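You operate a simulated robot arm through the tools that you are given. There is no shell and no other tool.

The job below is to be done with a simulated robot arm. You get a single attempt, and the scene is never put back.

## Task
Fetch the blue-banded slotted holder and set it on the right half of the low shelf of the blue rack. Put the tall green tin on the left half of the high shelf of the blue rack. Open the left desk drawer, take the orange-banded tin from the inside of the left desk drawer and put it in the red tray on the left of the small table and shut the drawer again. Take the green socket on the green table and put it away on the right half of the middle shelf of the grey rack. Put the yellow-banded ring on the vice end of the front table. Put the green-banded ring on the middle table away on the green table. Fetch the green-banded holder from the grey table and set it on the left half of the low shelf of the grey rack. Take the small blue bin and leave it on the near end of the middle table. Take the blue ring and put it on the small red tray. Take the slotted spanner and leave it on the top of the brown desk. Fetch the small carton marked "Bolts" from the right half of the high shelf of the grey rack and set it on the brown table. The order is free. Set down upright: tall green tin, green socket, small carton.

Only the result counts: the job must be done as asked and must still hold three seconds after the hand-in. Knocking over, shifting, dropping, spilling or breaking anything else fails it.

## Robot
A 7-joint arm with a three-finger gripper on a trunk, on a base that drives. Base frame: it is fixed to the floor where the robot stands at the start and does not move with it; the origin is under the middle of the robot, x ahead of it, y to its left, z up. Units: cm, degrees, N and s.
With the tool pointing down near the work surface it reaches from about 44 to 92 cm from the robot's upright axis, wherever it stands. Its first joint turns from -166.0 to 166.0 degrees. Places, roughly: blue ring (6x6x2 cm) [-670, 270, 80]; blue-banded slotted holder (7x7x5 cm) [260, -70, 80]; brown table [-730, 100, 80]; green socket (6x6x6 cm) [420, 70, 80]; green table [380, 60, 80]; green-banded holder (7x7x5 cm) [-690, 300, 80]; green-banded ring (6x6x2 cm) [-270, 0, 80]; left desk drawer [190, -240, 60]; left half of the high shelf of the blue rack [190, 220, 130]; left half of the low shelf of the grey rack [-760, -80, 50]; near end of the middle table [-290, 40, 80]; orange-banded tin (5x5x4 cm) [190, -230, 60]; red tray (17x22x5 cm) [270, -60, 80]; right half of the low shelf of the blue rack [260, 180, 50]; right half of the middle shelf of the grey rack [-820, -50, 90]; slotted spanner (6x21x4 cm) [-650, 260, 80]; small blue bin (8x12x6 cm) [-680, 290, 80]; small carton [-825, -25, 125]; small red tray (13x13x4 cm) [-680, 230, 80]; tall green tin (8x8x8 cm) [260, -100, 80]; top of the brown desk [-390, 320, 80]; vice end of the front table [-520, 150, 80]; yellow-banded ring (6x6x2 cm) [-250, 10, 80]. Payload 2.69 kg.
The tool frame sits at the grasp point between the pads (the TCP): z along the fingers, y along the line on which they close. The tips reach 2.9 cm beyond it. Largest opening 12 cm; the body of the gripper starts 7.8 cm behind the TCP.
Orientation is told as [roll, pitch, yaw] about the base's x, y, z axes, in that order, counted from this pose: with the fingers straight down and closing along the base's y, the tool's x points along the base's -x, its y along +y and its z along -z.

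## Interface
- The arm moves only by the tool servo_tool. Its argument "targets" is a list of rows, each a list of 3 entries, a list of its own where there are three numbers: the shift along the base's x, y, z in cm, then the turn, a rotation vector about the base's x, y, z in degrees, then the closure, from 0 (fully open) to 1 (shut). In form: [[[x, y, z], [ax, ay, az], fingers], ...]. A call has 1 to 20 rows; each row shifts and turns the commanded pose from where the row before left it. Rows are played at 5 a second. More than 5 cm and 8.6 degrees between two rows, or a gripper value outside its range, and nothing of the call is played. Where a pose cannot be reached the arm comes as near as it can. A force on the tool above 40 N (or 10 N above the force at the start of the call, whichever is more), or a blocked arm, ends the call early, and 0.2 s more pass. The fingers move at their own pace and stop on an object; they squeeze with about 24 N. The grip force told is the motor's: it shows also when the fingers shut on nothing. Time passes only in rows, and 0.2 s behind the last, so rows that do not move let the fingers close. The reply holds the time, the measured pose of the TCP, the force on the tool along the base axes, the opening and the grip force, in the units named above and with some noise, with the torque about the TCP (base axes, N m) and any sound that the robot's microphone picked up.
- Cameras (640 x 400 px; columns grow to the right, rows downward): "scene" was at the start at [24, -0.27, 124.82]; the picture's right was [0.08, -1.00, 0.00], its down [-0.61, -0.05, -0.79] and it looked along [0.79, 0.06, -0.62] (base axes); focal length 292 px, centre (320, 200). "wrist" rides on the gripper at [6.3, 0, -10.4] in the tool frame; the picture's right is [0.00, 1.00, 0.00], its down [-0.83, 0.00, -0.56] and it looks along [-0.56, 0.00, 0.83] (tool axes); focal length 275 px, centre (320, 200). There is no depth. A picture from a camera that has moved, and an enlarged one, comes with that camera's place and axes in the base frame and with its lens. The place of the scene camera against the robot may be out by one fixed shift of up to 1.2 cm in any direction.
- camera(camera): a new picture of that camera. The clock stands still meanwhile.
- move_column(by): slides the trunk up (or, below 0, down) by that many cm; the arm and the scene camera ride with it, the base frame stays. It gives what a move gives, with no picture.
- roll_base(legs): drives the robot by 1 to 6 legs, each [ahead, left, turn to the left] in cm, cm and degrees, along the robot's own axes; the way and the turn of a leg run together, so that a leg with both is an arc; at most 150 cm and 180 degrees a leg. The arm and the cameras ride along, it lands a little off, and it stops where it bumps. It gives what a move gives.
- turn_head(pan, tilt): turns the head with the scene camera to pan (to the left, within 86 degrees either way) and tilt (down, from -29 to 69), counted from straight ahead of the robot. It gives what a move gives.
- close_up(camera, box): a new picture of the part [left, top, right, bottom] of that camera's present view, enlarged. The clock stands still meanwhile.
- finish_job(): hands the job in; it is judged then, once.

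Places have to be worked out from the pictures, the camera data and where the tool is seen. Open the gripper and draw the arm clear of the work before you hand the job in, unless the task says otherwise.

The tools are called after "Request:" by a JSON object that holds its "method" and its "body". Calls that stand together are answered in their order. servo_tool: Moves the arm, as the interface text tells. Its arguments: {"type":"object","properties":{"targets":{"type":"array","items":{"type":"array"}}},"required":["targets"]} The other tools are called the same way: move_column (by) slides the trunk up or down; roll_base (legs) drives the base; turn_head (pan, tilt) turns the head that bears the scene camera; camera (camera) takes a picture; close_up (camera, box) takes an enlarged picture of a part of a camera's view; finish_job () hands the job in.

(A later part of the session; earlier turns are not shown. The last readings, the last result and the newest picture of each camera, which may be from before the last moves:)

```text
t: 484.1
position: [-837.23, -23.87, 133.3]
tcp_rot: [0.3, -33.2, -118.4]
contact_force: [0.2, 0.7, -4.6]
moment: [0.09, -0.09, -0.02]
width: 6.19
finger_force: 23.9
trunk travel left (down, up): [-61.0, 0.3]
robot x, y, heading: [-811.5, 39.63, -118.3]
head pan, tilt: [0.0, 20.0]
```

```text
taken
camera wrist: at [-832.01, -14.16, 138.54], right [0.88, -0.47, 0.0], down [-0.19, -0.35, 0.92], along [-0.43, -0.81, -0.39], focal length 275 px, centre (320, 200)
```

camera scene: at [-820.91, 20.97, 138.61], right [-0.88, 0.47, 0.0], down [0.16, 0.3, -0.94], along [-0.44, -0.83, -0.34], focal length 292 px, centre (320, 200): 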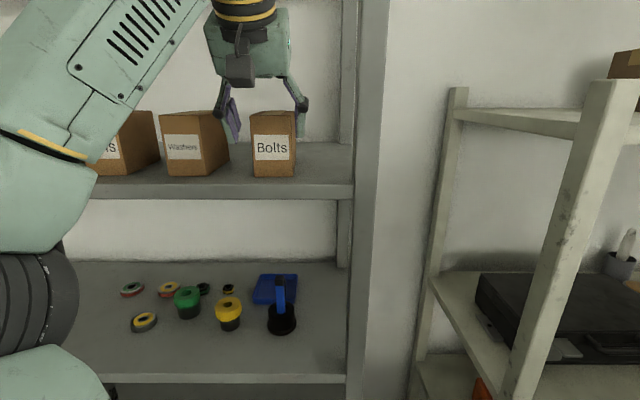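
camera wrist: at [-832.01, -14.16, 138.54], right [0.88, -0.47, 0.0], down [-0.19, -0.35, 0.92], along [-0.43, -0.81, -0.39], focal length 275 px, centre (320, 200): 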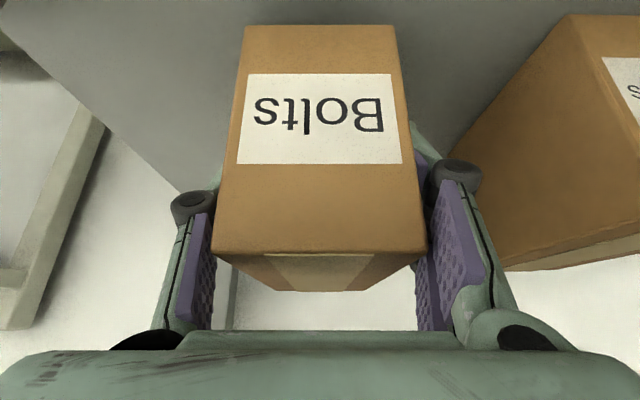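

The carton is held (≈0.5 kg). I back straight out of the rack, lower the hand a bit, and move right around the brown table's end to view it.

Request:
{"method": "roll_base", "body": {"legs": [[-17, 0, 0]]}}

Request:
{"method": "servo_tool", "body": {"targets": [[[0, 0, -4], [0, 0, 0], 1], [[0, 0, -4], [0, 0, 0], 1], [[0, 0, -4], [0, 0, 0], 1], [[0, 0, -3], [0, 0, 0], 1]]}}

Request:
{"method": "camera", "body": {"camera": "scene"}}

```text
t: 485.5
position: [-829.3, -8.88, 133.27]
tcp_rot: [0.3, -33.3, -118.4]
contact_force: [-0.3, 0.5, -4.4]
moment: [0.06, -0.07, 0.01]
width: 6.2
finger_force: 23.8
trunk travel left (down, up): [-61.0, 0.3]
robot x, y, heading: [-803.42, 53.9, -118.1]
head pan, tilt: [0.0, 20.0]
```

```text
t: 486.5
position: [-829.27, -9.12, 118.4]
tcp_rot: [0.3, -33.2, -118.4]
contact_force: [0.6, 0.3, -3.6]
moment: [0.12, -0.05, -0.04]
width: 6.17
finger_force: 24.1
trunk travel left (down, up): [-61.0, 0.3]
robot x, y, heading: [-803.29, 54.65, -118.5]
head pan, tilt: [0.0, 20.0]
```

```text
taken
camera scene: at [-815.4, 31.27, 138.63], right [-0.88, 0.48, 0.0], down [0.16, 0.3, -0.94], along [-0.45, -0.83, -0.34], focal length 292 px, centre (320, 200)
```

scene: 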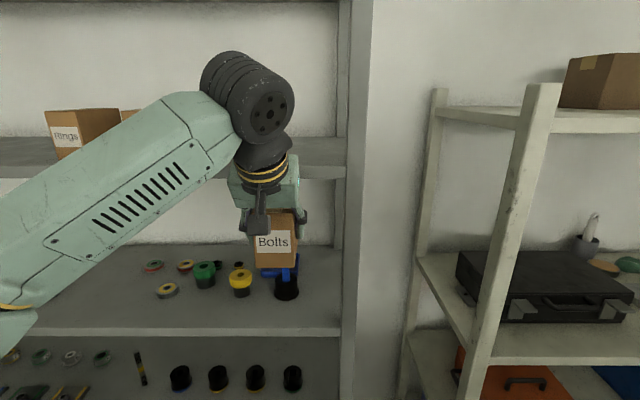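

I strafe right past the table end, back up, and turn left to face the brown table's right end.

Request:
{"method": "roll_base", "body": {"legs": [[0, -92, 0], [-62, 0, 0], [0, 0, 88]]}}

Request:
{"method": "turn_head", "body": {"pan": 0, "tilt": 30}}

Request:
{"method": "camera", "body": {"camera": "scene"}}

Request:
{"method": "camera", "body": {"camera": "wrist"}}

```text
t: 490.3
position: [-862.31, 8.78, 118.26]
tcp_rot: [1.0, -32.7, -116.5]
contact_force: [0.3, -0.8, -4.2]
moment: [0.07, -0.04, 0.01]
width: 6.2
finger_force: 24.2
trunk travel left (down, up): [-61.0, 0.3]
robot x, y, heading: [-837.75, 72.43, -118.0]
head pan, tilt: [0.0, 20.0]
stopped in leg 1: the force on the tool passed its limit at 56 N (the readings are from after the stop); the commanded pose is now the measured one
```

```text
t: 491.1
position: [-862.39, 8.73, 118.36]
tcp_rot: [1.0, -32.8, -116.4]
contact_force: [0.9, -1.4, -4.9]
moment: [0.15, -0.05, 0.03]
width: 6.18
finger_force: 24.1
trunk travel left (down, up): [-61.0, 0.3]
robot x, y, heading: [-838.14, 72.74, -118.0]
head pan, tilt: [0.0, 30.0]
```

```text
taken
camera scene: at [-849.52, 49.95, 137.02], right [-0.88, 0.47, 0.0], down [0.23, 0.44, -0.87], along [-0.41, -0.76, -0.5], focal length 292 px, centre (320, 200)
```

scene: 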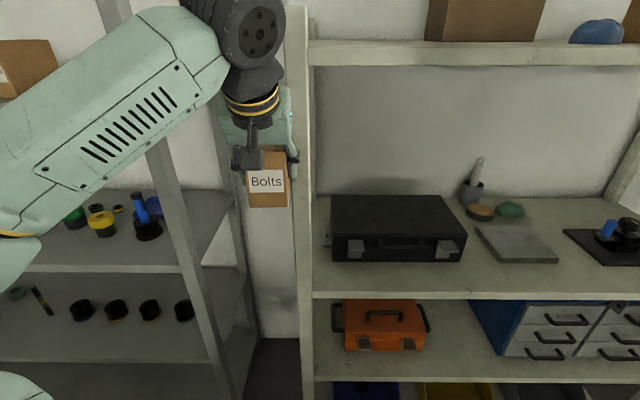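

```text
taken
camera wrist: at [-857.55, 18.7, 123.7], right [0.9, -0.43, 0.01], down [-0.18, -0.35, 0.92], along [-0.39, -0.83, -0.4], focal length 275 px, centre (320, 200)
```

wrist: 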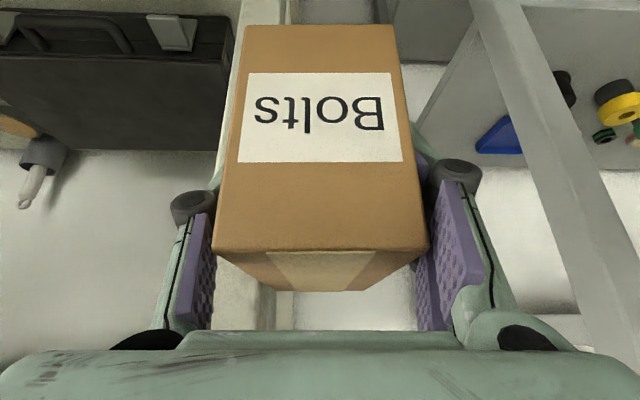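

The hand brushed the cream rack's front post, which stands further out than I thought; the move stopped at once and nothing appears displaced. I step 3 cm left, then pull the arm in 17 cm before continuing.

Request:
{"method": "roll_base", "body": {"legs": [[0, 3, 0]]}}

Request:
{"method": "servo_tool", "body": {"targets": [[[1.8, 3.4, 0], [0, 0, 0], 1], [[1.8, 3.4, 0], [0, 0, 0], 1], [[1.8, 3.4, 0], [0, 0, 0], 1], [[1.8, 3.4, 0], [0, 0, 0], 1], [[0.7, 1.2, 0], [0, 0, 0], 1]]}}

Request:
{"method": "camera", "body": {"camera": "scene"}}

```text
t: 492.0
position: [-859.67, 7.41, 118.31]
tcp_rot: [0.9, -32.9, -116.6]
contact_force: [-0.6, -0.2, -3.6]
moment: [0.11, -0.02, -0.01]
width: 6.18
finger_force: 24.1
trunk travel left (down, up): [-61.0, 0.3]
robot x, y, heading: [-834.92, 71.49, -117.9]
head pan, tilt: [0.0, 30.0]
```

```text
t: 493.2
position: [-851.84, 22.31, 118.22]
tcp_rot: [0.9, -32.7, -116.5]
contact_force: [0.5, 0.3, -4.7]
moment: [0.12, -0.09, -0.02]
width: 6.17
finger_force: 24.3
trunk travel left (down, up): [-61.0, 0.3]
robot x, y, heading: [-834.83, 71.27, -118.2]
head pan, tilt: [0.0, 30.0]
```

```text
taken
camera scene: at [-846.93, 48.59, 137.02], right [-0.88, 0.47, 0.0], down [0.23, 0.44, -0.87], along [-0.41, -0.76, -0.5], focal length 292 px, centre (320, 200)
```

scene: 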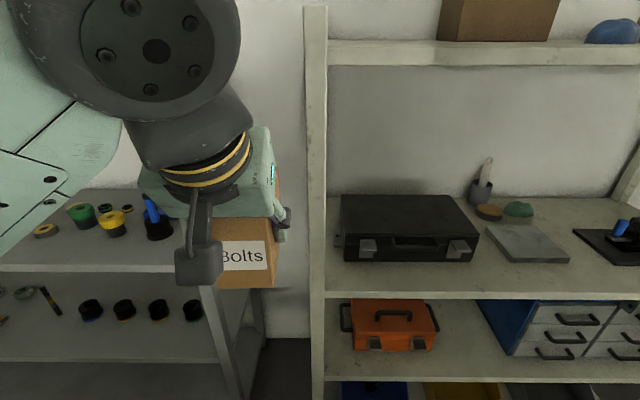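

Clear of the post by about 9 cm now. I strafe right past it.

Request:
{"method": "roll_base", "body": {"legs": [[0, -52, 0]]}}

Request:
{"method": "roll_base", "body": {"legs": [[-60, 0, 0], [0, 0, 88]]}}

Request:
{"method": "camera", "body": {"camera": "scene"}}

Request:
{"method": "camera", "body": {"camera": "wrist"}}

```text
t: 497.7
position: [-896.9, 46.09, 118.23]
tcp_rot: [1.0, -32.8, -115.9]
contact_force: [0.3, -0.3, -4.2]
moment: [0.1, -0.06, 0.02]
width: 6.17
finger_force: 24.0
trunk travel left (down, up): [-61.0, 0.3]
robot x, y, heading: [-880.48, 95.21, -117.3]
head pan, tilt: [0.0, 30.0]
```

```text
t: 504.8
position: [-805.6, 127.84, 118.18]
tcp_rot: [1.0, -32.8, -30.7]
contact_force: [0.7, -0.4, -4.6]
moment: [0.06, 0.11, 0.0]
width: 6.2
finger_force: 24.1
trunk travel left (down, up): [-61.0, 0.3]
robot x, y, heading: [-853.37, 148.22, -32.1]
head pan, tilt: [0.0, 30.0]
```

```text
taken
camera scene: at [-832.59, 133.89, 137.02], right [-0.53, -0.85, 0.0], down [-0.42, 0.27, -0.87], along [0.73, -0.46, -0.5], focal length 292 px, centre (320, 200)
```

scene: 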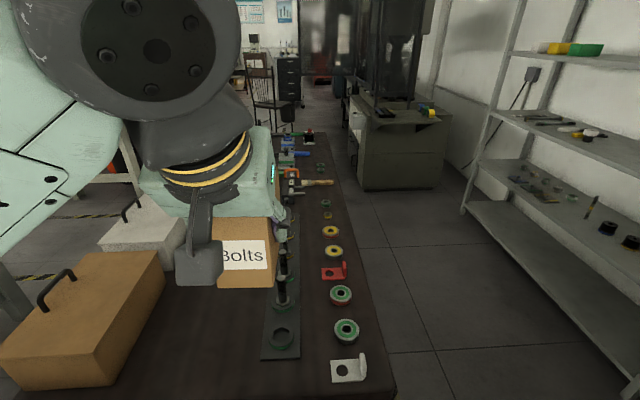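

```text
taken
camera wrist: at [-815.05, 133.14, 123.53], right [0.5, 0.87, 0.01], down [0.34, -0.21, 0.92], along [0.8, -0.45, -0.4], focal length 275 px, centre (320, 200)
```

wrist: 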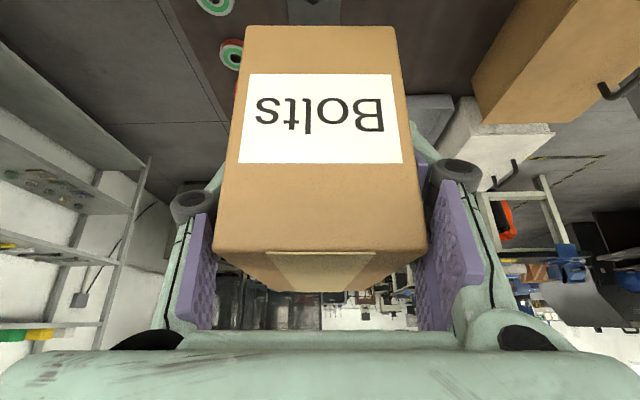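

The table's right-end area between the wooden box and a green base plate is free, about 29 cm wide; I'll set the carton at about (−783, 134.5). I shift the base left 16 and square up.

Request:
{"method": "roll_base", "body": {"legs": [[3, 16, 2]]}}

Request:
{"method": "servo_tool", "body": {"targets": [[[3.5, -2.0, -1], [0, 0, 0], 1], [[3.5, -2.0, -1], [0, 0, 0], 1], [[2.6, -1.5, -2], [0, 0, 0], 1], [[0, 0, -4], [0, 0, 0], 1], [[0, 0, -4], [0, 0, 0], 1]]}}

Request:
{"method": "camera", "body": {"camera": "scene"}}

Request:
{"method": "camera", "body": {"camera": "wrist"}}

```text
t: 506.6
position: [-794.3, 141.1, 118.17]
tcp_rot: [0.9, -32.9, -29.0]
contact_force: [0.4, -0.8, -4.3]
moment: [0.07, 0.09, -0.02]
width: 6.18
finger_force: 23.8
trunk travel left (down, up): [-61.0, 0.3]
robot x, y, heading: [-842.66, 159.74, -30.1]
head pan, tilt: [0.0, 30.0]
```

```text
t: 507.8
position: [-784.56, 135.5, 105.99]
tcp_rot: [1.1, -32.7, -28.9]
contact_force: [-0.5, -0.4, -4.1]
moment: [0.06, 0.15, -0.02]
width: 6.16
finger_force: 24.0
trunk travel left (down, up): [-61.0, 0.3]
robot x, y, heading: [-842.73, 160.17, -30.5]
head pan, tilt: [0.0, 30.0]
```

```text
taken
camera scene: at [-821.43, 146.48, 137.02], right [-0.51, -0.86, 0.0], down [-0.43, 0.25, -0.87], along [0.75, -0.44, -0.5], focal length 292 px, centre (320, 200)
```

scene: 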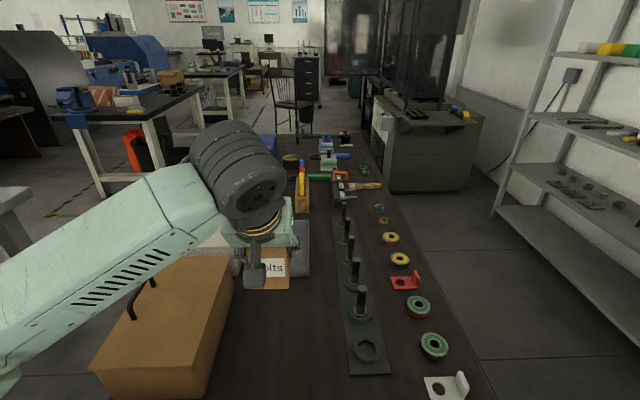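

```text
taken
camera wrist: at [-794.21, 140.55, 111.31], right [0.47, 0.88, 0.01], down [0.35, -0.2, 0.92], along [0.81, -0.43, -0.4], focal length 275 px, centre (320, 200)
```

wrist: 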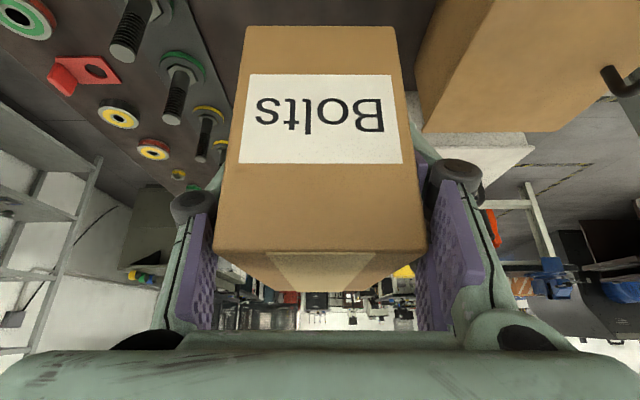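

The spot below is free; I descend 12 cm and check the forearm against the wooden box.

Request:
{"method": "servo_tool", "body": {"targets": [[[0, 0, -4], [0, 0, 0], 1], [[0, 0, -4], [0, 0, 0], 1], [[0, 0, -4], [0, 0, 0], 1]]}}

Request:
{"method": "camera", "body": {"camera": "scene"}}

Request:
{"method": "camera", "body": {"camera": "wrist"}}

```text
t: 508.6
position: [-784.65, 135.61, 94.25]
tcp_rot: [0.9, -32.9, -28.9]
contact_force: [-0.4, 0.1, -4.1]
moment: [0.01, 0.12, -0.02]
width: 6.16
finger_force: 24.2
trunk travel left (down, up): [-61.0, 0.3]
robot x, y, heading: [-842.21, 159.95, -30.6]
head pan, tilt: [0.0, 30.0]
```

```text
taken
camera scene: at [-821.44, 146.48, 137.02], right [-0.51, -0.86, 0.0], down [-0.43, 0.25, -0.87], along [0.75, -0.44, -0.5], focal length 292 px, centre (320, 200)
```

scene: 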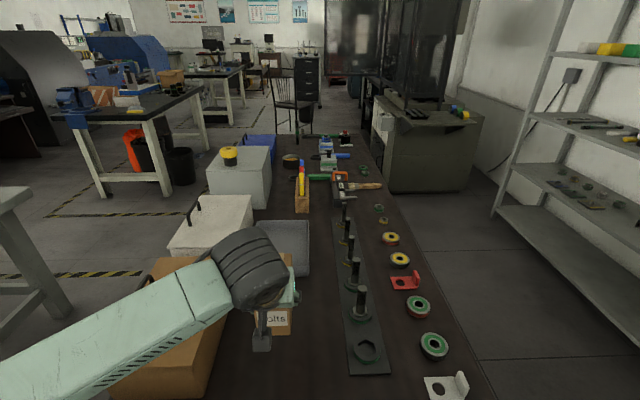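

```text
taken
camera wrist: at [-794.33, 140.89, 99.58], right [0.47, 0.88, 0.01], down [0.35, -0.2, 0.92], along [0.81, -0.43, -0.4], focal length 275 px, centre (320, 200)
```

wrist: 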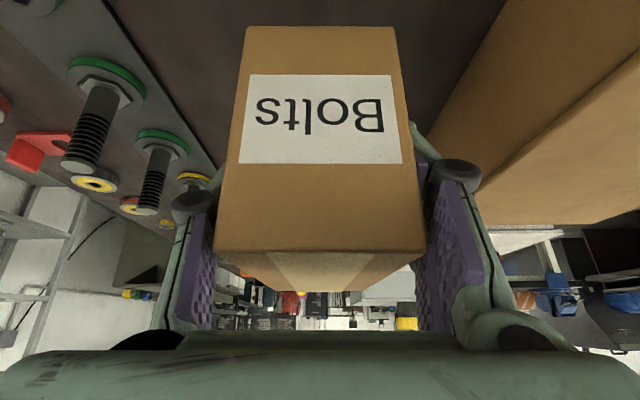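

The forearm stays about 9+ cm above the box. I continue down to just above the table, then step to contact.

Request:
{"method": "servo_tool", "body": {"targets": [[[0, 0, -3], [0, 0, 0], 1], [[0, 0, -3], [0, 0, 0], 1], [[0, 0, -3], [0, 0, 0], 1]]}}

Request:
{"method": "camera", "body": {"camera": "scene"}}

Request:
{"method": "servo_tool", "body": {"targets": [[[0, 0, -0.8], [0, 0, 0], 1]]}}

```text
t: 509.4
position: [-784.67, 135.88, 85.43]
tcp_rot: [0.9, -33.5, -29.0]
contact_force: [1.2, -0.1, 25.6]
moment: [-0.84, 0.31, -0.36]
width: 6.21
finger_force: 24.4
trunk travel left (down, up): [-61.0, 0.3]
robot x, y, heading: [-842.54, 159.66, -30.5]
head pan, tilt: [0.0, 30.0]
```

```text
taken
camera scene: at [-821.69, 146.57, 137.16], right [-0.51, -0.86, 0.0], down [-0.43, 0.25, -0.87], along [0.75, -0.44, -0.5], focal length 292 px, centre (320, 200)
```

scene: 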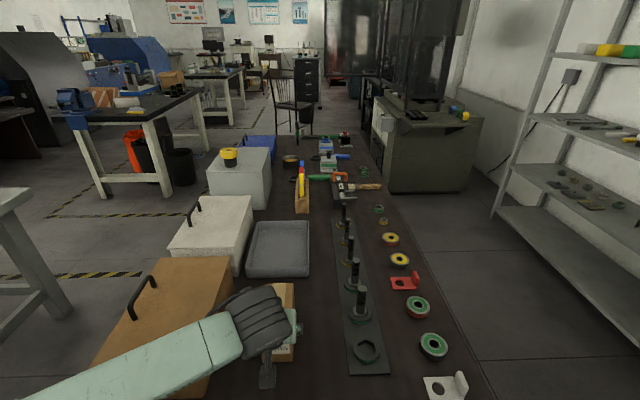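

```text
t: 509.9
position: [-784.75, 135.75, 84.85]
tcp_rot: [1.1, -33.5, -29.0]
contact_force: [-5.4, 0.9, 23.8]
moment: [0.21, 1.34, -0.06]
width: 6.23
finger_force: 23.8
trunk travel left (down, up): [-61.0, 0.3]
robot x, y, heading: [-842.37, 160.04, -30.5]
head pan, tilt: [0.0, 30.0]
stopped in row 1: the force on the tool passed its limit at 53 N (the readings are from after the stop); the commanded pose is now the measured one
```

Contact came a little earlier than expected (table ≈79.5). I check the view before releasing.

Request:
{"method": "servo_tool", "body": {"targets": [[[0, 0, 0.3], [0, 0, 0], 1]]}}

Request:
{"method": "camera", "body": {"camera": "wrist"}}

Request:
{"method": "close_up", "body": {"camera": "scene", "box": [180, 240, 400, 400]}}

```text
t: 510.3
position: [-784.6, 135.75, 84.87]
tcp_rot: [1.0, -33.2, -29.1]
contact_force: [-1.3, -1.3, 7.4]
moment: [-0.92, -0.56, -0.3]
width: 6.19
finger_force: 24.4
trunk travel left (down, up): [-61.0, 0.3]
robot x, y, heading: [-842.94, 159.92, -30.4]
head pan, tilt: [0.0, 30.0]
```

```text
taken
camera wrist: at [-794.35, 140.93, 90.12], right [0.47, 0.88, 0.01], down [0.34, -0.19, 0.92], along [0.81, -0.43, -0.39], focal length 275 px, centre (320, 200)
```

wrist: 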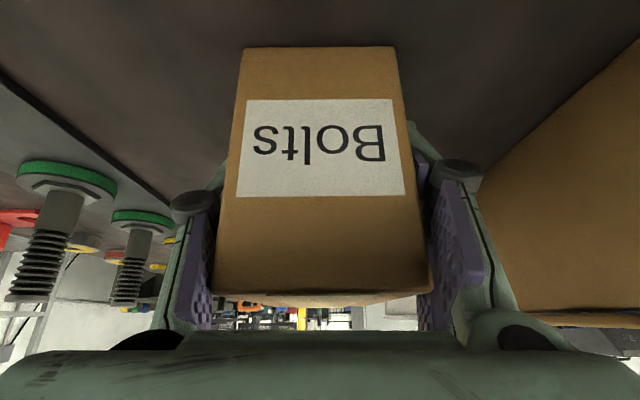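

```text
2.50 times, centred on (290, 320) of scene
camera zoom: at [-821.57, 146.51, 137.01], right [-0.51, -0.86, 0.0], down [-0.43, 0.25, -0.87], along [0.75, -0.44, -0.5], focal length 729 px, centre (395, -100)
```

zoom: 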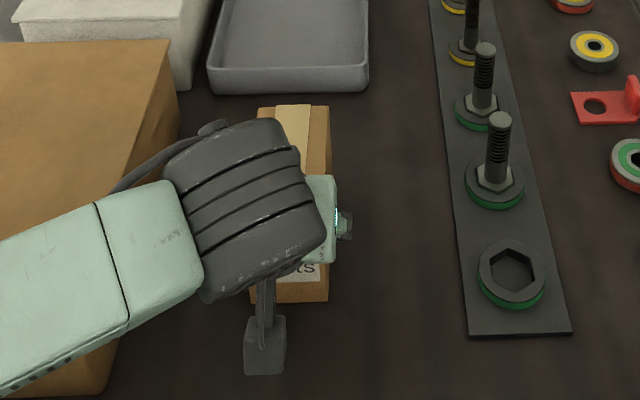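

The carton slid up about 1 cm in the grip while pressing but stands level on the table. I open the fingers.

Request:
{"method": "servo_tool", "body": {"targets": [[[0, 0, 0.2], [0, 0, 0], 0.9], [[0, 0, 0], [0, 0, 0], 0.42], [[0, 0, 0], [0, 0, 0], 0.3], [[0, 0, 0], [0, 0, 0], 0.3], [[0, 0, 0], [0, 0, 0], 0.3]]}}

Request:
{"method": "camera", "body": {"camera": "wrist"}}

```text
t: 511.5
position: [-784.82, 135.83, 85.01]
tcp_rot: [1.0, -33.0, -29.0]
contact_force: [0.5, 1.1, 0.0]
moment: [0.04, 0.01, 0.0]
width: 8.39
finger_force: 0.1
trunk travel left (down, up): [-61.0, 0.3]
robot x, y, heading: [-842.2, 159.82, -30.6]
head pan, tilt: [0.0, 30.0]
```

```text
taken
camera wrist: at [-794.38, 141.02, 90.35], right [0.47, 0.88, 0.01], down [0.34, -0.2, 0.92], along [0.81, -0.43, -0.39], focal length 275 px, centre (320, 200)
```

wrist: 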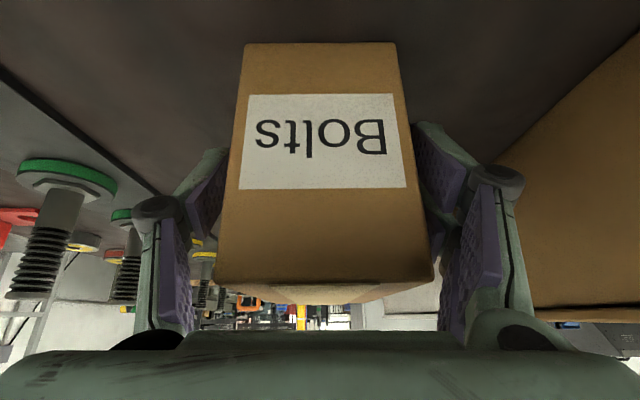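

The carton stands free. I withdraw along the tool axis, then up.

Request:
{"method": "servo_tool", "body": {"targets": [[[-0.94, 0.55, 1.68], [0, 0, 0], 0.3], [[-0.94, 0.55, 1.68], [0, 0, 0], 0.3], [[-0.94, 0.55, 1.68], [0, 0, 0], 0.3], [[-0.94, 0.55, 1.68], [0, 0, 0], 0.3], [[-2.0, 1.2, 3.5], [0, 0, 0], 0.3], [[-2.0, 1.2, 3.5], [0, 0, 0], 0.3], [[-1.0, 0.6, 4], [0, 0, 0], 0.3]]}}

Request:
{"method": "camera", "body": {"camera": "scene"}}

```text
t: 513.1
position: [-790.81, 140.34, 103.57]
tcp_rot: [1.0, -33.1, -29.0]
contact_force: [0.5, -0.2, -0.5]
moment: [0.0, 0.01, -0.02]
width: 8.4
finger_force: 0.1
out of reach, approached as far as the arm can: row 1, 2, 3, 4, 5
trunk travel left (down, up): [-61.0, 0.3]
robot x, y, heading: [-842.6, 159.91, -30.5]
head pan, tilt: [0.0, 30.0]
```

```text
taken
camera scene: at [-821.49, 146.51, 137.03], right [-0.51, -0.86, 0.0], down [-0.43, 0.25, -0.87], along [0.75, -0.44, -0.5], focal length 292 px, centre (320, 200)
```

scene: 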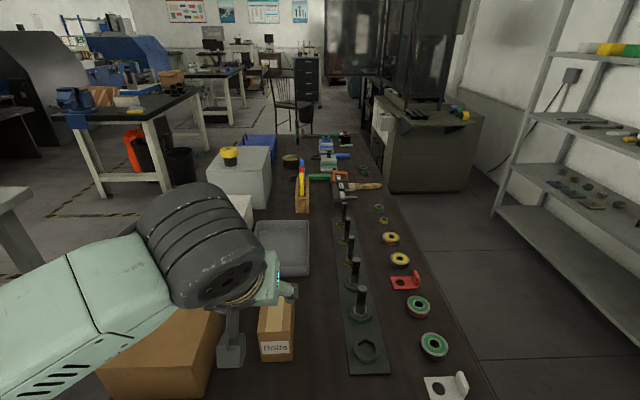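

The Bolts carton stands upright on the brown table. Next the green-banded holder on the grey table: I back away from the table end, turn left and look at the way around the grey table's west end.

Request:
{"method": "roll_base", "body": {"legs": [[-32, 0, 0], [0, 0, 90]]}}

Request:
{"method": "turn_head", "body": {"pan": -10, "tilt": 30}}

Request:
{"method": "camera", "body": {"camera": "scene"}}

```text
t: 519.2
position: [-850.78, 228.3, 103.62]
tcp_rot: [1.0, -33.1, 60.2]
contact_force: [-0.6, -0.1, 0.0]
moment: [-0.01, 0.02, -0.03]
width: 8.39
finger_force: 0.0
trunk travel left (down, up): [-61.0, 0.3]
robot x, y, heading: [-870.72, 176.83, 58.7]
head pan, tilt: [0.0, 30.0]
```

```text
t: 519.9
position: [-850.82, 228.29, 103.56]
tcp_rot: [1.0, -33.1, 60.3]
contact_force: [0.0, -1.1, 0.2]
moment: [-0.02, -0.03, 0.04]
width: 8.42
finger_force: 0.1
trunk travel left (down, up): [-61.0, 0.3]
robot x, y, heading: [-870.76, 176.83, 58.8]
head pan, tilt: [-10.0, 30.0]
```

```text
taken
camera scene: at [-857.25, 195.98, 137.03], right [0.75, -0.66, 0.0], down [-0.33, -0.38, -0.87], along [0.57, 0.65, -0.5], focal length 292 px, centre (320, 200)
```

scene: 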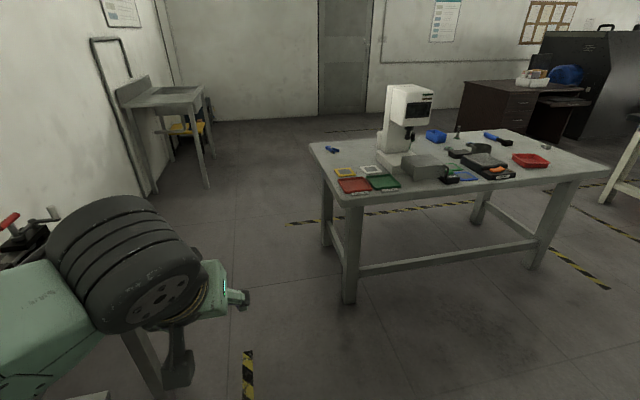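

The passage at the table's west end is about 75 cm wide. Since I need to face the grey table from its north side anyway, I turn right by 179° and will drive through backwards.

Request:
{"method": "roll_base", "body": {"legs": [[0, 0, -90], [0, 0, -89]]}}

Request:
{"method": "turn_head", "body": {"pan": -80, "tilt": 35}}

Request:
{"method": "camera", "body": {"camera": "scene"}}

```text
t: 528.0
position: [-888.08, 124.24, 103.67]
tcp_rot: [1.0, -33.2, -116.1]
contact_force: [0.0, 0.0, 0.2]
moment: [-0.02, -0.03, -0.01]
width: 8.4
finger_force: 0.1
trunk travel left (down, up): [-61.0, 0.3]
robot x, y, heading: [-871.43, 176.5, -117.3]
head pan, tilt: [-10.0, 30.0]
```

```text
t: 529.4
position: [-888.01, 124.14, 103.64]
tcp_rot: [1.1, -33.2, -116.1]
contact_force: [-0.2, 0.3, 0.0]
moment: [0.02, -0.04, -0.04]
width: 8.41
finger_force: 0.0
trunk travel left (down, up): [-61.0, 0.3]
robot x, y, heading: [-871.27, 177.13, -117.6]
head pan, tilt: [-80.0, 35.0]
```

```text
taken
camera scene: at [-886.89, 164.64, 136.25], right [0.3, 0.95, 0.0], down [0.55, -0.17, -0.82], along [-0.78, 0.25, -0.57], focal length 292 px, centre (320, 200)
```

scene: 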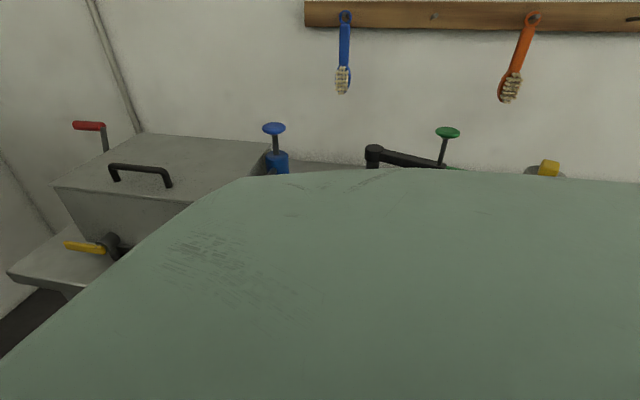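

The bench front is at p≈878 and the grey table's end at ≈812, so I stay on p≈845. I straighten and drive backwards in two stages.

Request:
{"method": "roll_base", "body": {"legs": [[0, 0, -2.4], [-110, -1, 0]]}}

Request:
{"method": "turn_head", "body": {"pan": 75, "tilt": 40}}

Request:
{"method": "camera", "body": {"camera": "scene"}}

```text
t: 535.7
position: [-832.59, 226.8, 103.64]
tcp_rot: [1.0, -33.1, -117.9]
contact_force: [0.4, 0.2, 0.1]
moment: [0.01, -0.02, 0.01]
width: 8.41
finger_force: 0.1
trunk travel left (down, up): [-61.0, 0.3]
robot x, y, heading: [-813.97, 278.51, -119.2]
head pan, tilt: [-80.0, 35.0]
```

```text
t: 538.1
position: [-832.64, 226.54, 103.6]
tcp_rot: [0.9, -33.1, -117.9]
contact_force: [-0.3, -0.2, 0.5]
moment: [-0.03, -0.03, -0.01]
width: 8.41
finger_force: 0.1
trunk travel left (down, up): [-61.0, 0.3]
robot x, y, heading: [-814.08, 279.0, -119.5]
head pan, tilt: [75.0, 40.0]
```

```text
taken
camera scene: at [-815.83, 258.31, 135.49], right [-0.7, -0.71, 0.0], down [-0.46, 0.45, -0.77], along [0.55, -0.54, -0.64], focal length 292 px, centre (320, 200)
```

scene: 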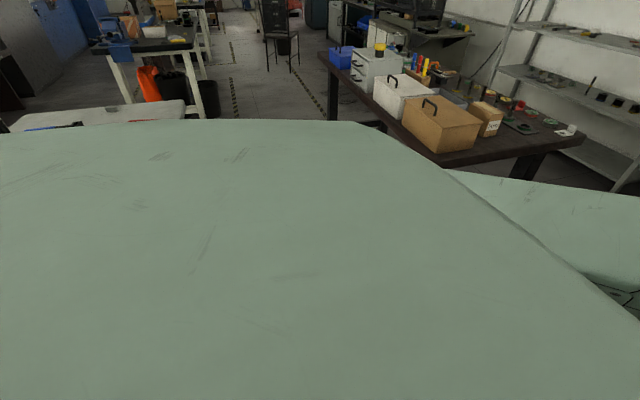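

Still clear on both sides. I continue backwards to the corridor north of the grey table.

Request:
{"method": "roll_base", "body": {"legs": [[-70, 0, 0], [-55, 0, 0]]}}

Request:
{"method": "turn_head", "body": {"pan": 50, "tilt": 30}}

Request:
{"method": "camera", "body": {"camera": "scene"}}

```text
t: 544.6
position: [-773.2, 331.96, 103.71]
tcp_rot: [1.0, -33.1, -118.2]
contact_force: [-0.1, -1.4, 0.4]
moment: [0.0, -0.02, -0.01]
width: 8.39
finger_force: 0.0
trunk travel left (down, up): [-61.0, 0.3]
robot x, y, heading: [-754.23, 383.69, -119.6]
head pan, tilt: [75.0, 40.0]
```

```text
t: 545.5
position: [-773.24, 331.83, 103.63]
tcp_rot: [1.1, -33.2, -118.2]
contact_force: [-0.1, -0.6, -0.1]
moment: [0.02, 0.0, -0.04]
width: 8.41
finger_force: 0.1
trunk travel left (down, up): [-61.0, 0.3]
robot x, y, heading: [-754.46, 383.37, -119.7]
head pan, tilt: [50.0, 30.0]
```

```text
taken
camera scene: at [-759.08, 360.87, 137.03], right [-0.94, -0.35, 0.0], down [-0.17, 0.47, -0.87], along [0.3, -0.81, -0.5], focal length 292 px, centre (320, 200)
```

scene: 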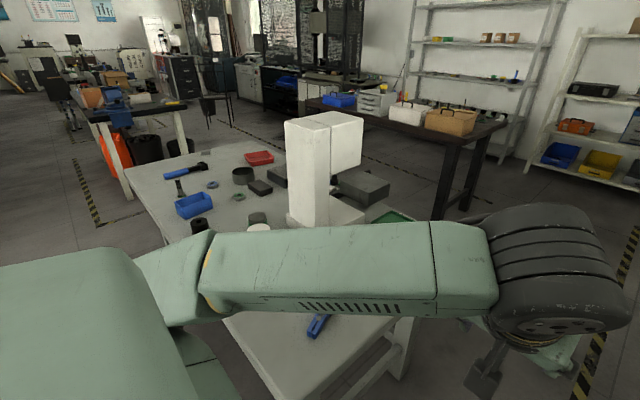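

I back up a little for clearance from the microscope on the table, then strafe left to stand opposite the holder.

Request:
{"method": "roll_base", "body": {"legs": [[-25, 0, 0], [0, 88, 0]]}}

Request:
{"method": "turn_head", "body": {"pan": 0, "tilt": 30}}

Request:
{"method": "camera", "body": {"camera": "scene"}}

Request:
{"method": "camera", "body": {"camera": "wrist"}}

```text
t: 554.1
position: [-684.57, 310.12, 103.69]
tcp_rot: [1.0, -33.1, -118.5]
contact_force: [0.7, 0.1, 0.3]
moment: [-0.02, -0.01, 0.02]
width: 8.4
finger_force: 0.0
trunk travel left (down, up): [-61.0, 0.3]
robot x, y, heading: [-665.81, 361.98, -120.1]
head pan, tilt: [50.0, 30.0]
```

```text
t: 555.3
position: [-684.7, 310.02, 103.65]
tcp_rot: [0.9, -33.1, -118.4]
contact_force: [-0.4, 0.0, -0.1]
moment: [-0.01, 0.02, 0.03]
width: 8.43
finger_force: 0.0
trunk travel left (down, up): [-61.0, 0.3]
robot x, y, heading: [-665.39, 361.92, -120.0]
head pan, tilt: [0.0, 30.0]
```

```text
taken
camera scene: at [-677.99, 339.64, 137.03], right [-0.87, 0.5, 0.0], down [0.25, 0.43, -0.87], along [-0.43, -0.75, -0.5], focal length 292 px, centre (320, 200)
```

scene: 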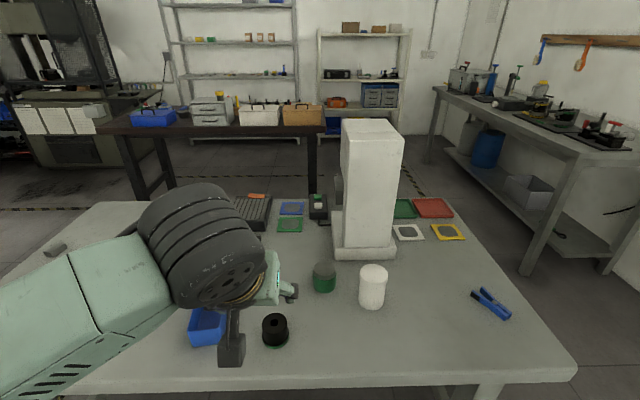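

```text
taken
camera wrist: at [-679.52, 319.78, 108.93], right [0.89, -0.47, 0.01], down [-0.19, -0.34, 0.92], along [-0.42, -0.82, -0.39], focal length 275 px, centre (320, 200)
```

wrist: 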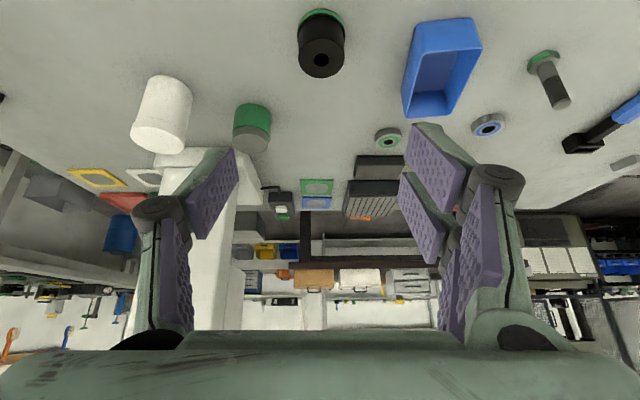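

The green-banded holder is the black cylinder at about (−689.6, 299.4), next to the blue bin. I move above it and look again to refine the height.

Request:
{"method": "servo_tool", "body": {"targets": [[[-1.7, -3.6, -3], [0, 0, 0], 0.3], [[-1.7, -3.6, -3], [0, 0, 0], 0.3], [[-1.5, -3.4, -3], [0, 0, 0], 0.3], [[0, 0, -3], [0, 0, 0], 0.3]]}}

Request:
{"method": "camera", "body": {"camera": "wrist"}}

Request:
{"method": "camera", "body": {"camera": "scene"}}

```text
t: 556.3
position: [-689.6, 299.56, 91.54]
tcp_rot: [1.0, -33.0, -118.5]
contact_force: [-0.4, 0.7, -0.8]
moment: [0.0, -0.01, 0.02]
width: 8.4
finger_force: 0.0
trunk travel left (down, up): [-61.0, 0.3]
robot x, y, heading: [-665.32, 361.81, -120.2]
head pan, tilt: [0.0, 30.0]
```

```text
taken
camera wrist: at [-684.47, 309.29, 96.9], right [0.89, -0.47, 0.01], down [-0.19, -0.34, 0.92], along [-0.42, -0.82, -0.39], focal length 275 px, centre (320, 200)
```

wrist: 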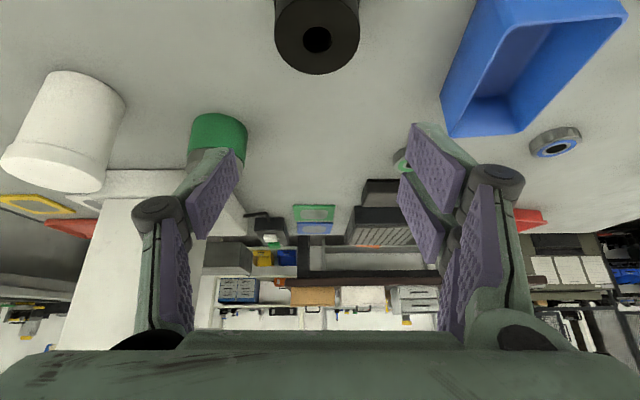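

```text
taken
camera scene: at [-678.0, 339.64, 137.03], right [-0.87, 0.5, 0.0], down [0.25, 0.43, -0.87], along [-0.43, -0.75, -0.5], focal length 292 px, centre (320, 200)
```

scene: 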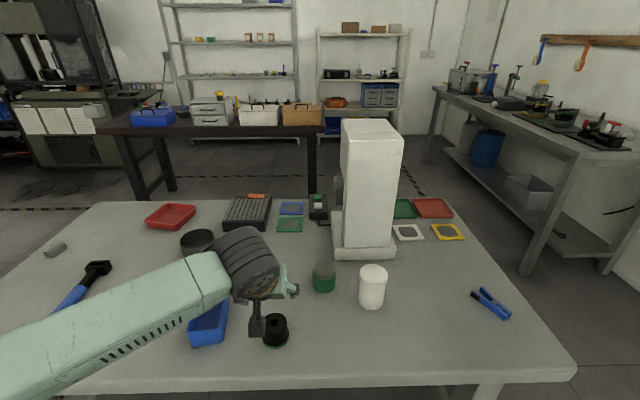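

The holder is laterally centred. I descend 5 cm and re-check its depth and height relative to the fingertips.

Request:
{"method": "servo_tool", "body": {"targets": [[[-0.25, -0.45, -2.5], [0, 0, 0], 0.3], [[-0.25, -0.45, -2.5], [0, 0, 0], 0.3]]}}

Request:
{"method": "camera", "body": {"camera": "wrist"}}

```text
t: 556.9
position: [-690.13, 298.56, 86.79]
tcp_rot: [1.1, -33.1, -118.5]
contact_force: [-0.6, -0.1, 0.3]
moment: [-0.02, -0.02, 0.0]
width: 8.39
finger_force: 0.1
trunk travel left (down, up): [-61.0, 0.3]
robot x, y, heading: [-665.25, 361.91, -120.2]
head pan, tilt: [0.0, 30.0]
```

```text
taken
camera wrist: at [-685.01, 308.34, 92.17], right [0.89, -0.47, 0.01], down [-0.19, -0.34, 0.92], along [-0.42, -0.82, -0.39], focal length 275 px, centre (320, 200)
```

wrist: 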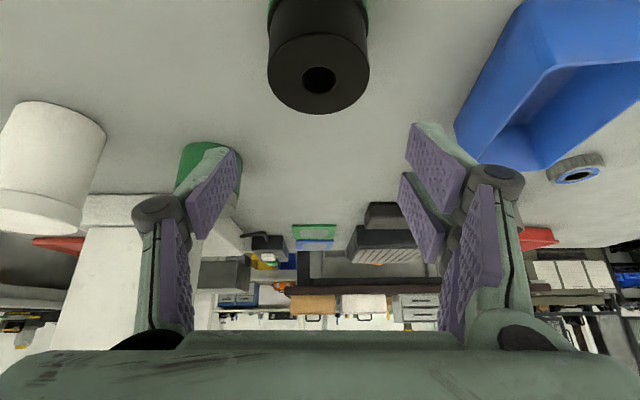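

Holder top at z≈79.8, so the table is ≈75. I move 0.7 cm ahead and descend to z≈79.2 in steps.

Request:
{"method": "servo_tool", "body": {"targets": [[[-0.2, -0.35, -2.5], [0, 0, 0], 0.3], [[-0.15, -0.25, -2.5], [0, 0, 0], 0.3]]}}

Request:
{"method": "servo_tool", "body": {"targets": [[[0, 0, -1.3], [0, 0, 0], 0.3], [[0, 0, -1.0], [0, 0, 0], 0.3]]}}

Request:
{"method": "camera", "body": {"camera": "wrist"}}

```text
t: 557.5
position: [-690.51, 297.67, 81.67]
tcp_rot: [1.1, -33.1, -118.4]
contact_force: [0.1, -0.2, -0.3]
moment: [0.03, 0.01, 0.0]
width: 8.4
finger_force: 0.1
trunk travel left (down, up): [-61.0, 0.3]
robot x, y, heading: [-666.05, 362.38, -119.9]
head pan, tilt: [0.0, 30.0]
```

```text
t: 558.1
position: [-690.47, 297.75, 79.4]
tcp_rot: [1.1, -33.1, -118.6]
contact_force: [0.7, -0.9, 0.9]
moment: [-0.02, 0.0, -0.01]
width: 8.39
finger_force: 0.0
trunk travel left (down, up): [-61.0, 0.3]
robot x, y, heading: [-665.81, 361.74, -119.8]
head pan, tilt: [0.0, 30.0]
```

```text
taken
camera wrist: at [-685.31, 307.52, 84.7], right [0.89, -0.47, 0.01], down [-0.19, -0.34, 0.92], along [-0.42, -0.82, -0.39], focal length 275 px, centre (320, 200)
```

wrist: 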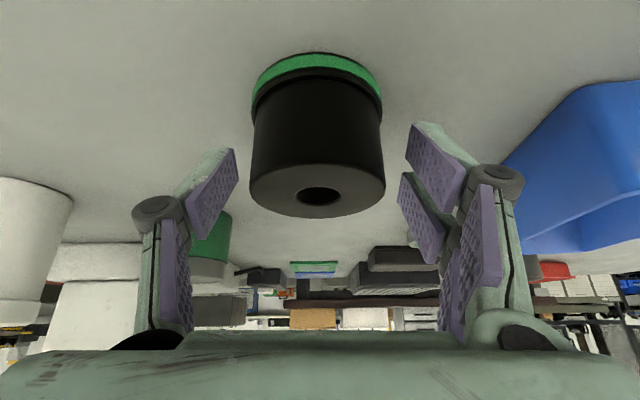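

Same view as with the first holder. I close and lift.

Request:
{"method": "servo_tool", "body": {"targets": [[[0, 0, 0], [0, 0, 0], 1], [[0, 0, 0], [0, 0, 0], 1], [[0, 0, 0], [0, 0, 0], 1], [[0, 0, 0], [0, 0, 0], 1]]}}

Request:
{"method": "servo_tool", "body": {"targets": [[[0, 0, 1], [0, 0, 0], 1], [[0, 0, 2], [0, 0, 0], 1], [[0, 0, 4], [0, 0, 0], 1], [[0, 0, 4], [0, 0, 0], 1], [[0, 0, 4], [0, 0, 0], 1], [[0, 0, 4], [0, 0, 0], 1], [[0, 0, 4], [0, 0, 0], 1]]}}

Request:
{"method": "camera", "body": {"camera": "wrist"}}

```text
t: 559.1
position: [-690.46, 297.86, 79.55]
tcp_rot: [1.0, -33.2, -118.5]
contact_force: [-0.5, 0.1, 1.7]
moment: [-0.07, -0.27, 0.01]
width: 5.83
finger_force: 23.7
trunk travel left (down, up): [-61.0, 0.3]
robot x, y, heading: [-665.7, 362.03, -120.1]
head pan, tilt: [0.0, 30.0]
```

```text
t: 560.7
position: [-690.45, 297.96, 101.93]
tcp_rot: [0.1, -32.7, -118.1]
contact_force: [-0.4, 0.4, -8.2]
moment: [-0.05, 0.0, -0.01]
width: 5.6
finger_force: 24.4
trunk travel left (down, up): [-61.0, 0.3]
robot x, y, heading: [-665.3, 361.86, -119.9]
head pan, tilt: [0.0, 30.0]
```

```text
taken
camera wrist: at [-685.25, 307.58, 107.33], right [0.88, -0.47, 0.0], down [-0.19, -0.35, 0.92], along [-0.43, -0.81, -0.4], focal length 275 px, centre (320, 200)
```

wrist: 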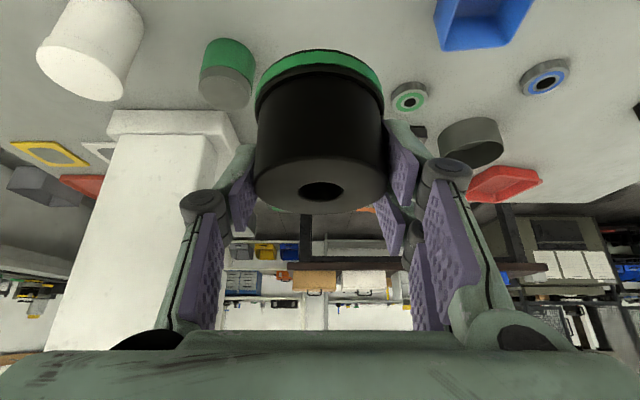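

The holder is held. I pull the arm in and go back west around the grey table's end to the rack aisle (no turning needed).

Request:
{"method": "servo_tool", "body": {"targets": [[[1.9, 3.3, 1], [0, 0, 0], 1], [[1.9, 3.3, 1], [0, 0, 0], 1], [[1.9, 3.3, 1], [0, 0, 0], 1], [[1.7, 2.9, 0], [0, 0, 0], 1]]}}

Request:
{"method": "roll_base", "body": {"legs": [[0, -88, 0]]}}

```text
t: 561.7
position: [-683.07, 310.62, 105.43]
tcp_rot: [1.2, -33.1, -118.5]
contact_force: [-0.3, 0.5, -8.7]
moment: [-0.02, -0.01, 0.0]
width: 5.61
finger_force: 23.0
trunk travel left (down, up): [-61.0, 0.3]
robot x, y, heading: [-665.76, 361.85, -120.3]
head pan, tilt: [0.0, 30.0]
```

```text
t: 568.8
position: [-758.6, 354.06, 105.19]
tcp_rot: [1.0, -33.1, -118.6]
contact_force: [-0.2, -1.1, -7.9]
moment: [-0.03, -0.01, 0.01]
width: 5.64
finger_force: 23.9
trunk travel left (down, up): [-61.0, 0.3]
robot x, y, heading: [-740.59, 405.59, -119.8]
head pan, tilt: [0.0, 30.0]
```

Request:
{"method": "roll_base", "body": {"legs": [[130, 0, 0]]}}

Request:
{"method": "camera", "body": {"camera": "scene"}}

```text
t: 575.4
position: [-823.31, 240.34, 105.3]
tcp_rot: [1.0, -33.1, -118.0]
contact_force: [0.6, 0.2, -7.7]
moment: [-0.01, 0.01, 0.02]
width: 5.6
finger_force: 24.4
trunk travel left (down, up): [-61.0, 0.3]
robot x, y, heading: [-805.59, 292.05, -119.6]
head pan, tilt: [0.0, 30.0]
```

```text
taken
camera scene: at [-818.41, 269.5, 137.01], right [-0.87, 0.49, 0.0], down [0.25, 0.44, -0.87], along [-0.43, -0.75, -0.5], focal length 292 px, centre (320, 200)
```

scene: 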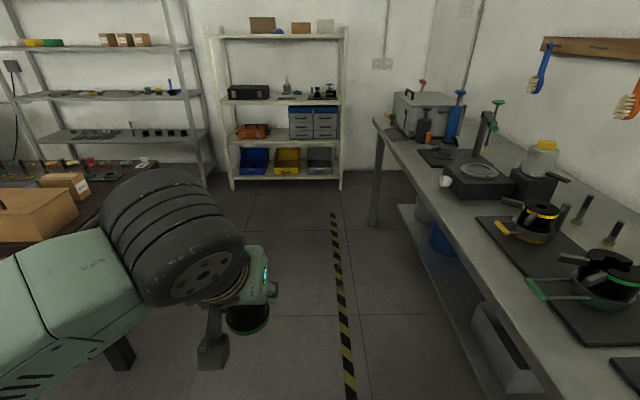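

Request:
{"method": "roll_base", "body": {"legs": [[110, 3, 0], [92, 24, 0]]}}

Request:
{"method": "turn_head", "body": {"pan": 45, "tilt": 30}}

Request:
{"method": "camera", "body": {"camera": "scene"}}

```text
t: 585.6
position: [-898.86, 50.24, 105.25]
tcp_rot: [1.0, -32.9, -117.9]
contact_force: [0.0, -0.1, -8.7]
moment: [0.02, -0.01, 0.01]
width: 5.63
finger_force: 24.0
trunk travel left (down, up): [-61.0, 0.3]
robot x, y, heading: [-882.06, 101.79, -119.2]
head pan, tilt: [0.0, 30.0]
```

```text
t: 586.7
position: [-898.68, 50.18, 105.18]
tcp_rot: [1.0, -33.0, -117.8]
contact_force: [0.3, 0.1, -8.1]
moment: [-0.05, 0.0, -0.02]
width: 5.63
finger_force: 24.3
trunk travel left (down, up): [-61.0, 0.3]
robot x, y, heading: [-881.64, 101.74, -119.0]
head pan, tilt: [45.0, 30.0]
```

```text
taken
camera scene: at [-887.15, 78.61, 137.02], right [-0.96, -0.27, 0.0], down [-0.14, 0.48, -0.87], along [0.23, -0.83, -0.5], focal length 292 px, centre (320, 200)
```

scene: 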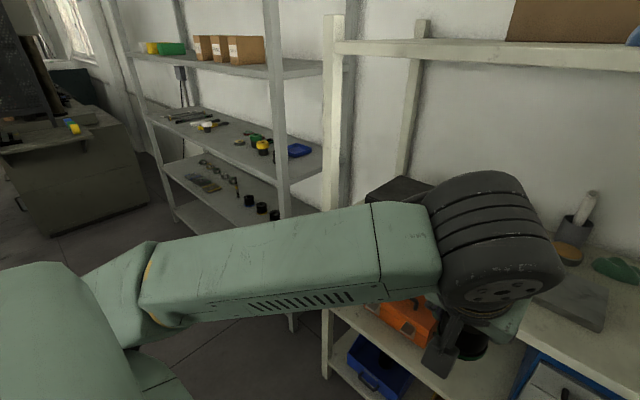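

I strafe left along the rack aisle to the rack's left half.

Request:
{"method": "roll_base", "body": {"legs": [[2, 92, 0]]}}

Request:
{"method": "roll_base", "body": {"legs": [[2, 90, -0.5]]}}

Request:
{"method": "turn_head", "body": {"pan": 0, "tilt": 40}}

Request:
{"method": "camera", "body": {"camera": "scene"}}

Request:
{"method": "camera", "body": {"camera": "wrist"}}

```text
t: 594.2
position: [-818.91, 3.62, 105.34]
tcp_rot: [1.0, -32.9, -117.6]
contact_force: [0.5, 0.0, -8.2]
moment: [0.0, 0.0, 0.0]
width: 5.6
finger_force: 23.4
trunk travel left (down, up): [-61.0, 0.3]
robot x, y, heading: [-802.21, 55.31, -119.1]
head pan, tilt: [45.0, 30.0]
```

```text
t: 601.5
position: [-742.09, -40.71, 105.22]
tcp_rot: [0.9, -33.0, -117.0]
contact_force: [-0.7, 0.2, -8.3]
moment: [-0.01, 0.03, 0.0]
width: 5.62
finger_force: 23.6
trunk travel left (down, up): [-61.0, 0.3]
robot x, y, heading: [-725.87, 11.08, -118.4]
head pan, tilt: [45.0, 30.0]
```

```text
t: 602.6
position: [-742.06, -40.75, 105.29]
tcp_rot: [1.0, -33.0, -117.0]
contact_force: [-0.4, 0.6, -7.6]
moment: [0.01, -0.01, 0.02]
width: 5.61
finger_force: 24.2
trunk travel left (down, up): [-61.0, 0.3]
robot x, y, heading: [-725.88, 11.23, -118.5]
head pan, tilt: [0.0, 40.0]
```

```text
taken
camera scene: at [-737.51, -11.05, 135.48], right [-0.88, 0.48, 0.0], down [0.31, 0.57, -0.77], along [-0.36, -0.67, -0.64], focal length 292 px, centre (320, 200)
```

scene: 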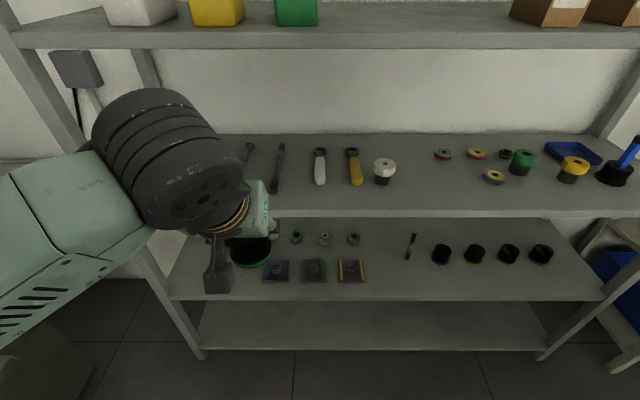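

```text
taken
camera wrist: at [-737.17, -30.87, 110.58], right [0.9, -0.44, 0.01], down [-0.18, -0.35, 0.92], along [-0.4, -0.83, -0.39], focal length 275 px, centre (320, 200)
```

wrist: 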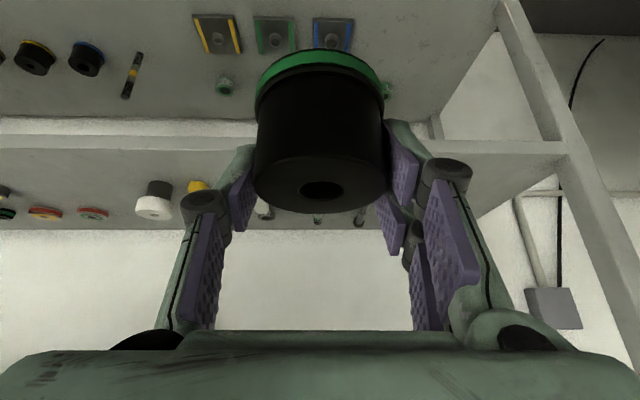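

The low shelf's left end is free between the left post and the plates (about 26 cm). Before going there I check what stands on my left (press cabinet) for elbow clearance.

Request:
{"method": "turn_head", "body": {"pan": 70, "tilt": 40}}

Request:
{"method": "camera", "body": {"camera": "scene"}}

```text
t: 604.0
position: [-742.12, -40.78, 105.26]
tcp_rot: [1.0, -32.9, -116.9]
contact_force: [-1.3, -0.1, -8.8]
moment: [-0.01, -0.02, -0.01]
width: 5.61
finger_force: 24.1
trunk travel left (down, up): [-61.0, 0.3]
robot x, y, heading: [-725.37, 11.49, -118.3]
head pan, tilt: [70.0, 40.0]
```

```text
taken
camera scene: at [-727.83, -9.94, 135.48], right [-0.75, -0.66, 0.0], down [-0.43, 0.48, -0.77], along [0.51, -0.57, -0.64], focal length 292 px, centre (320, 200)
```

scene: 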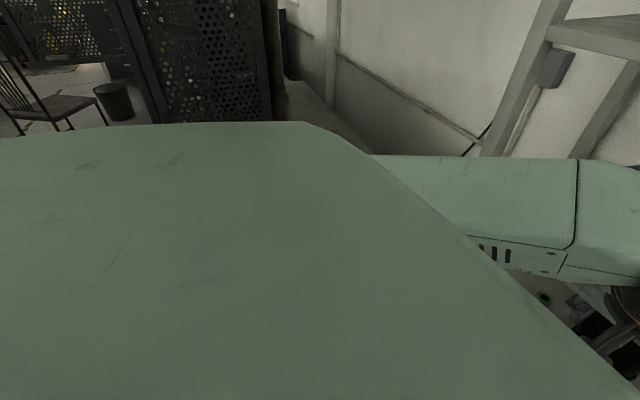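

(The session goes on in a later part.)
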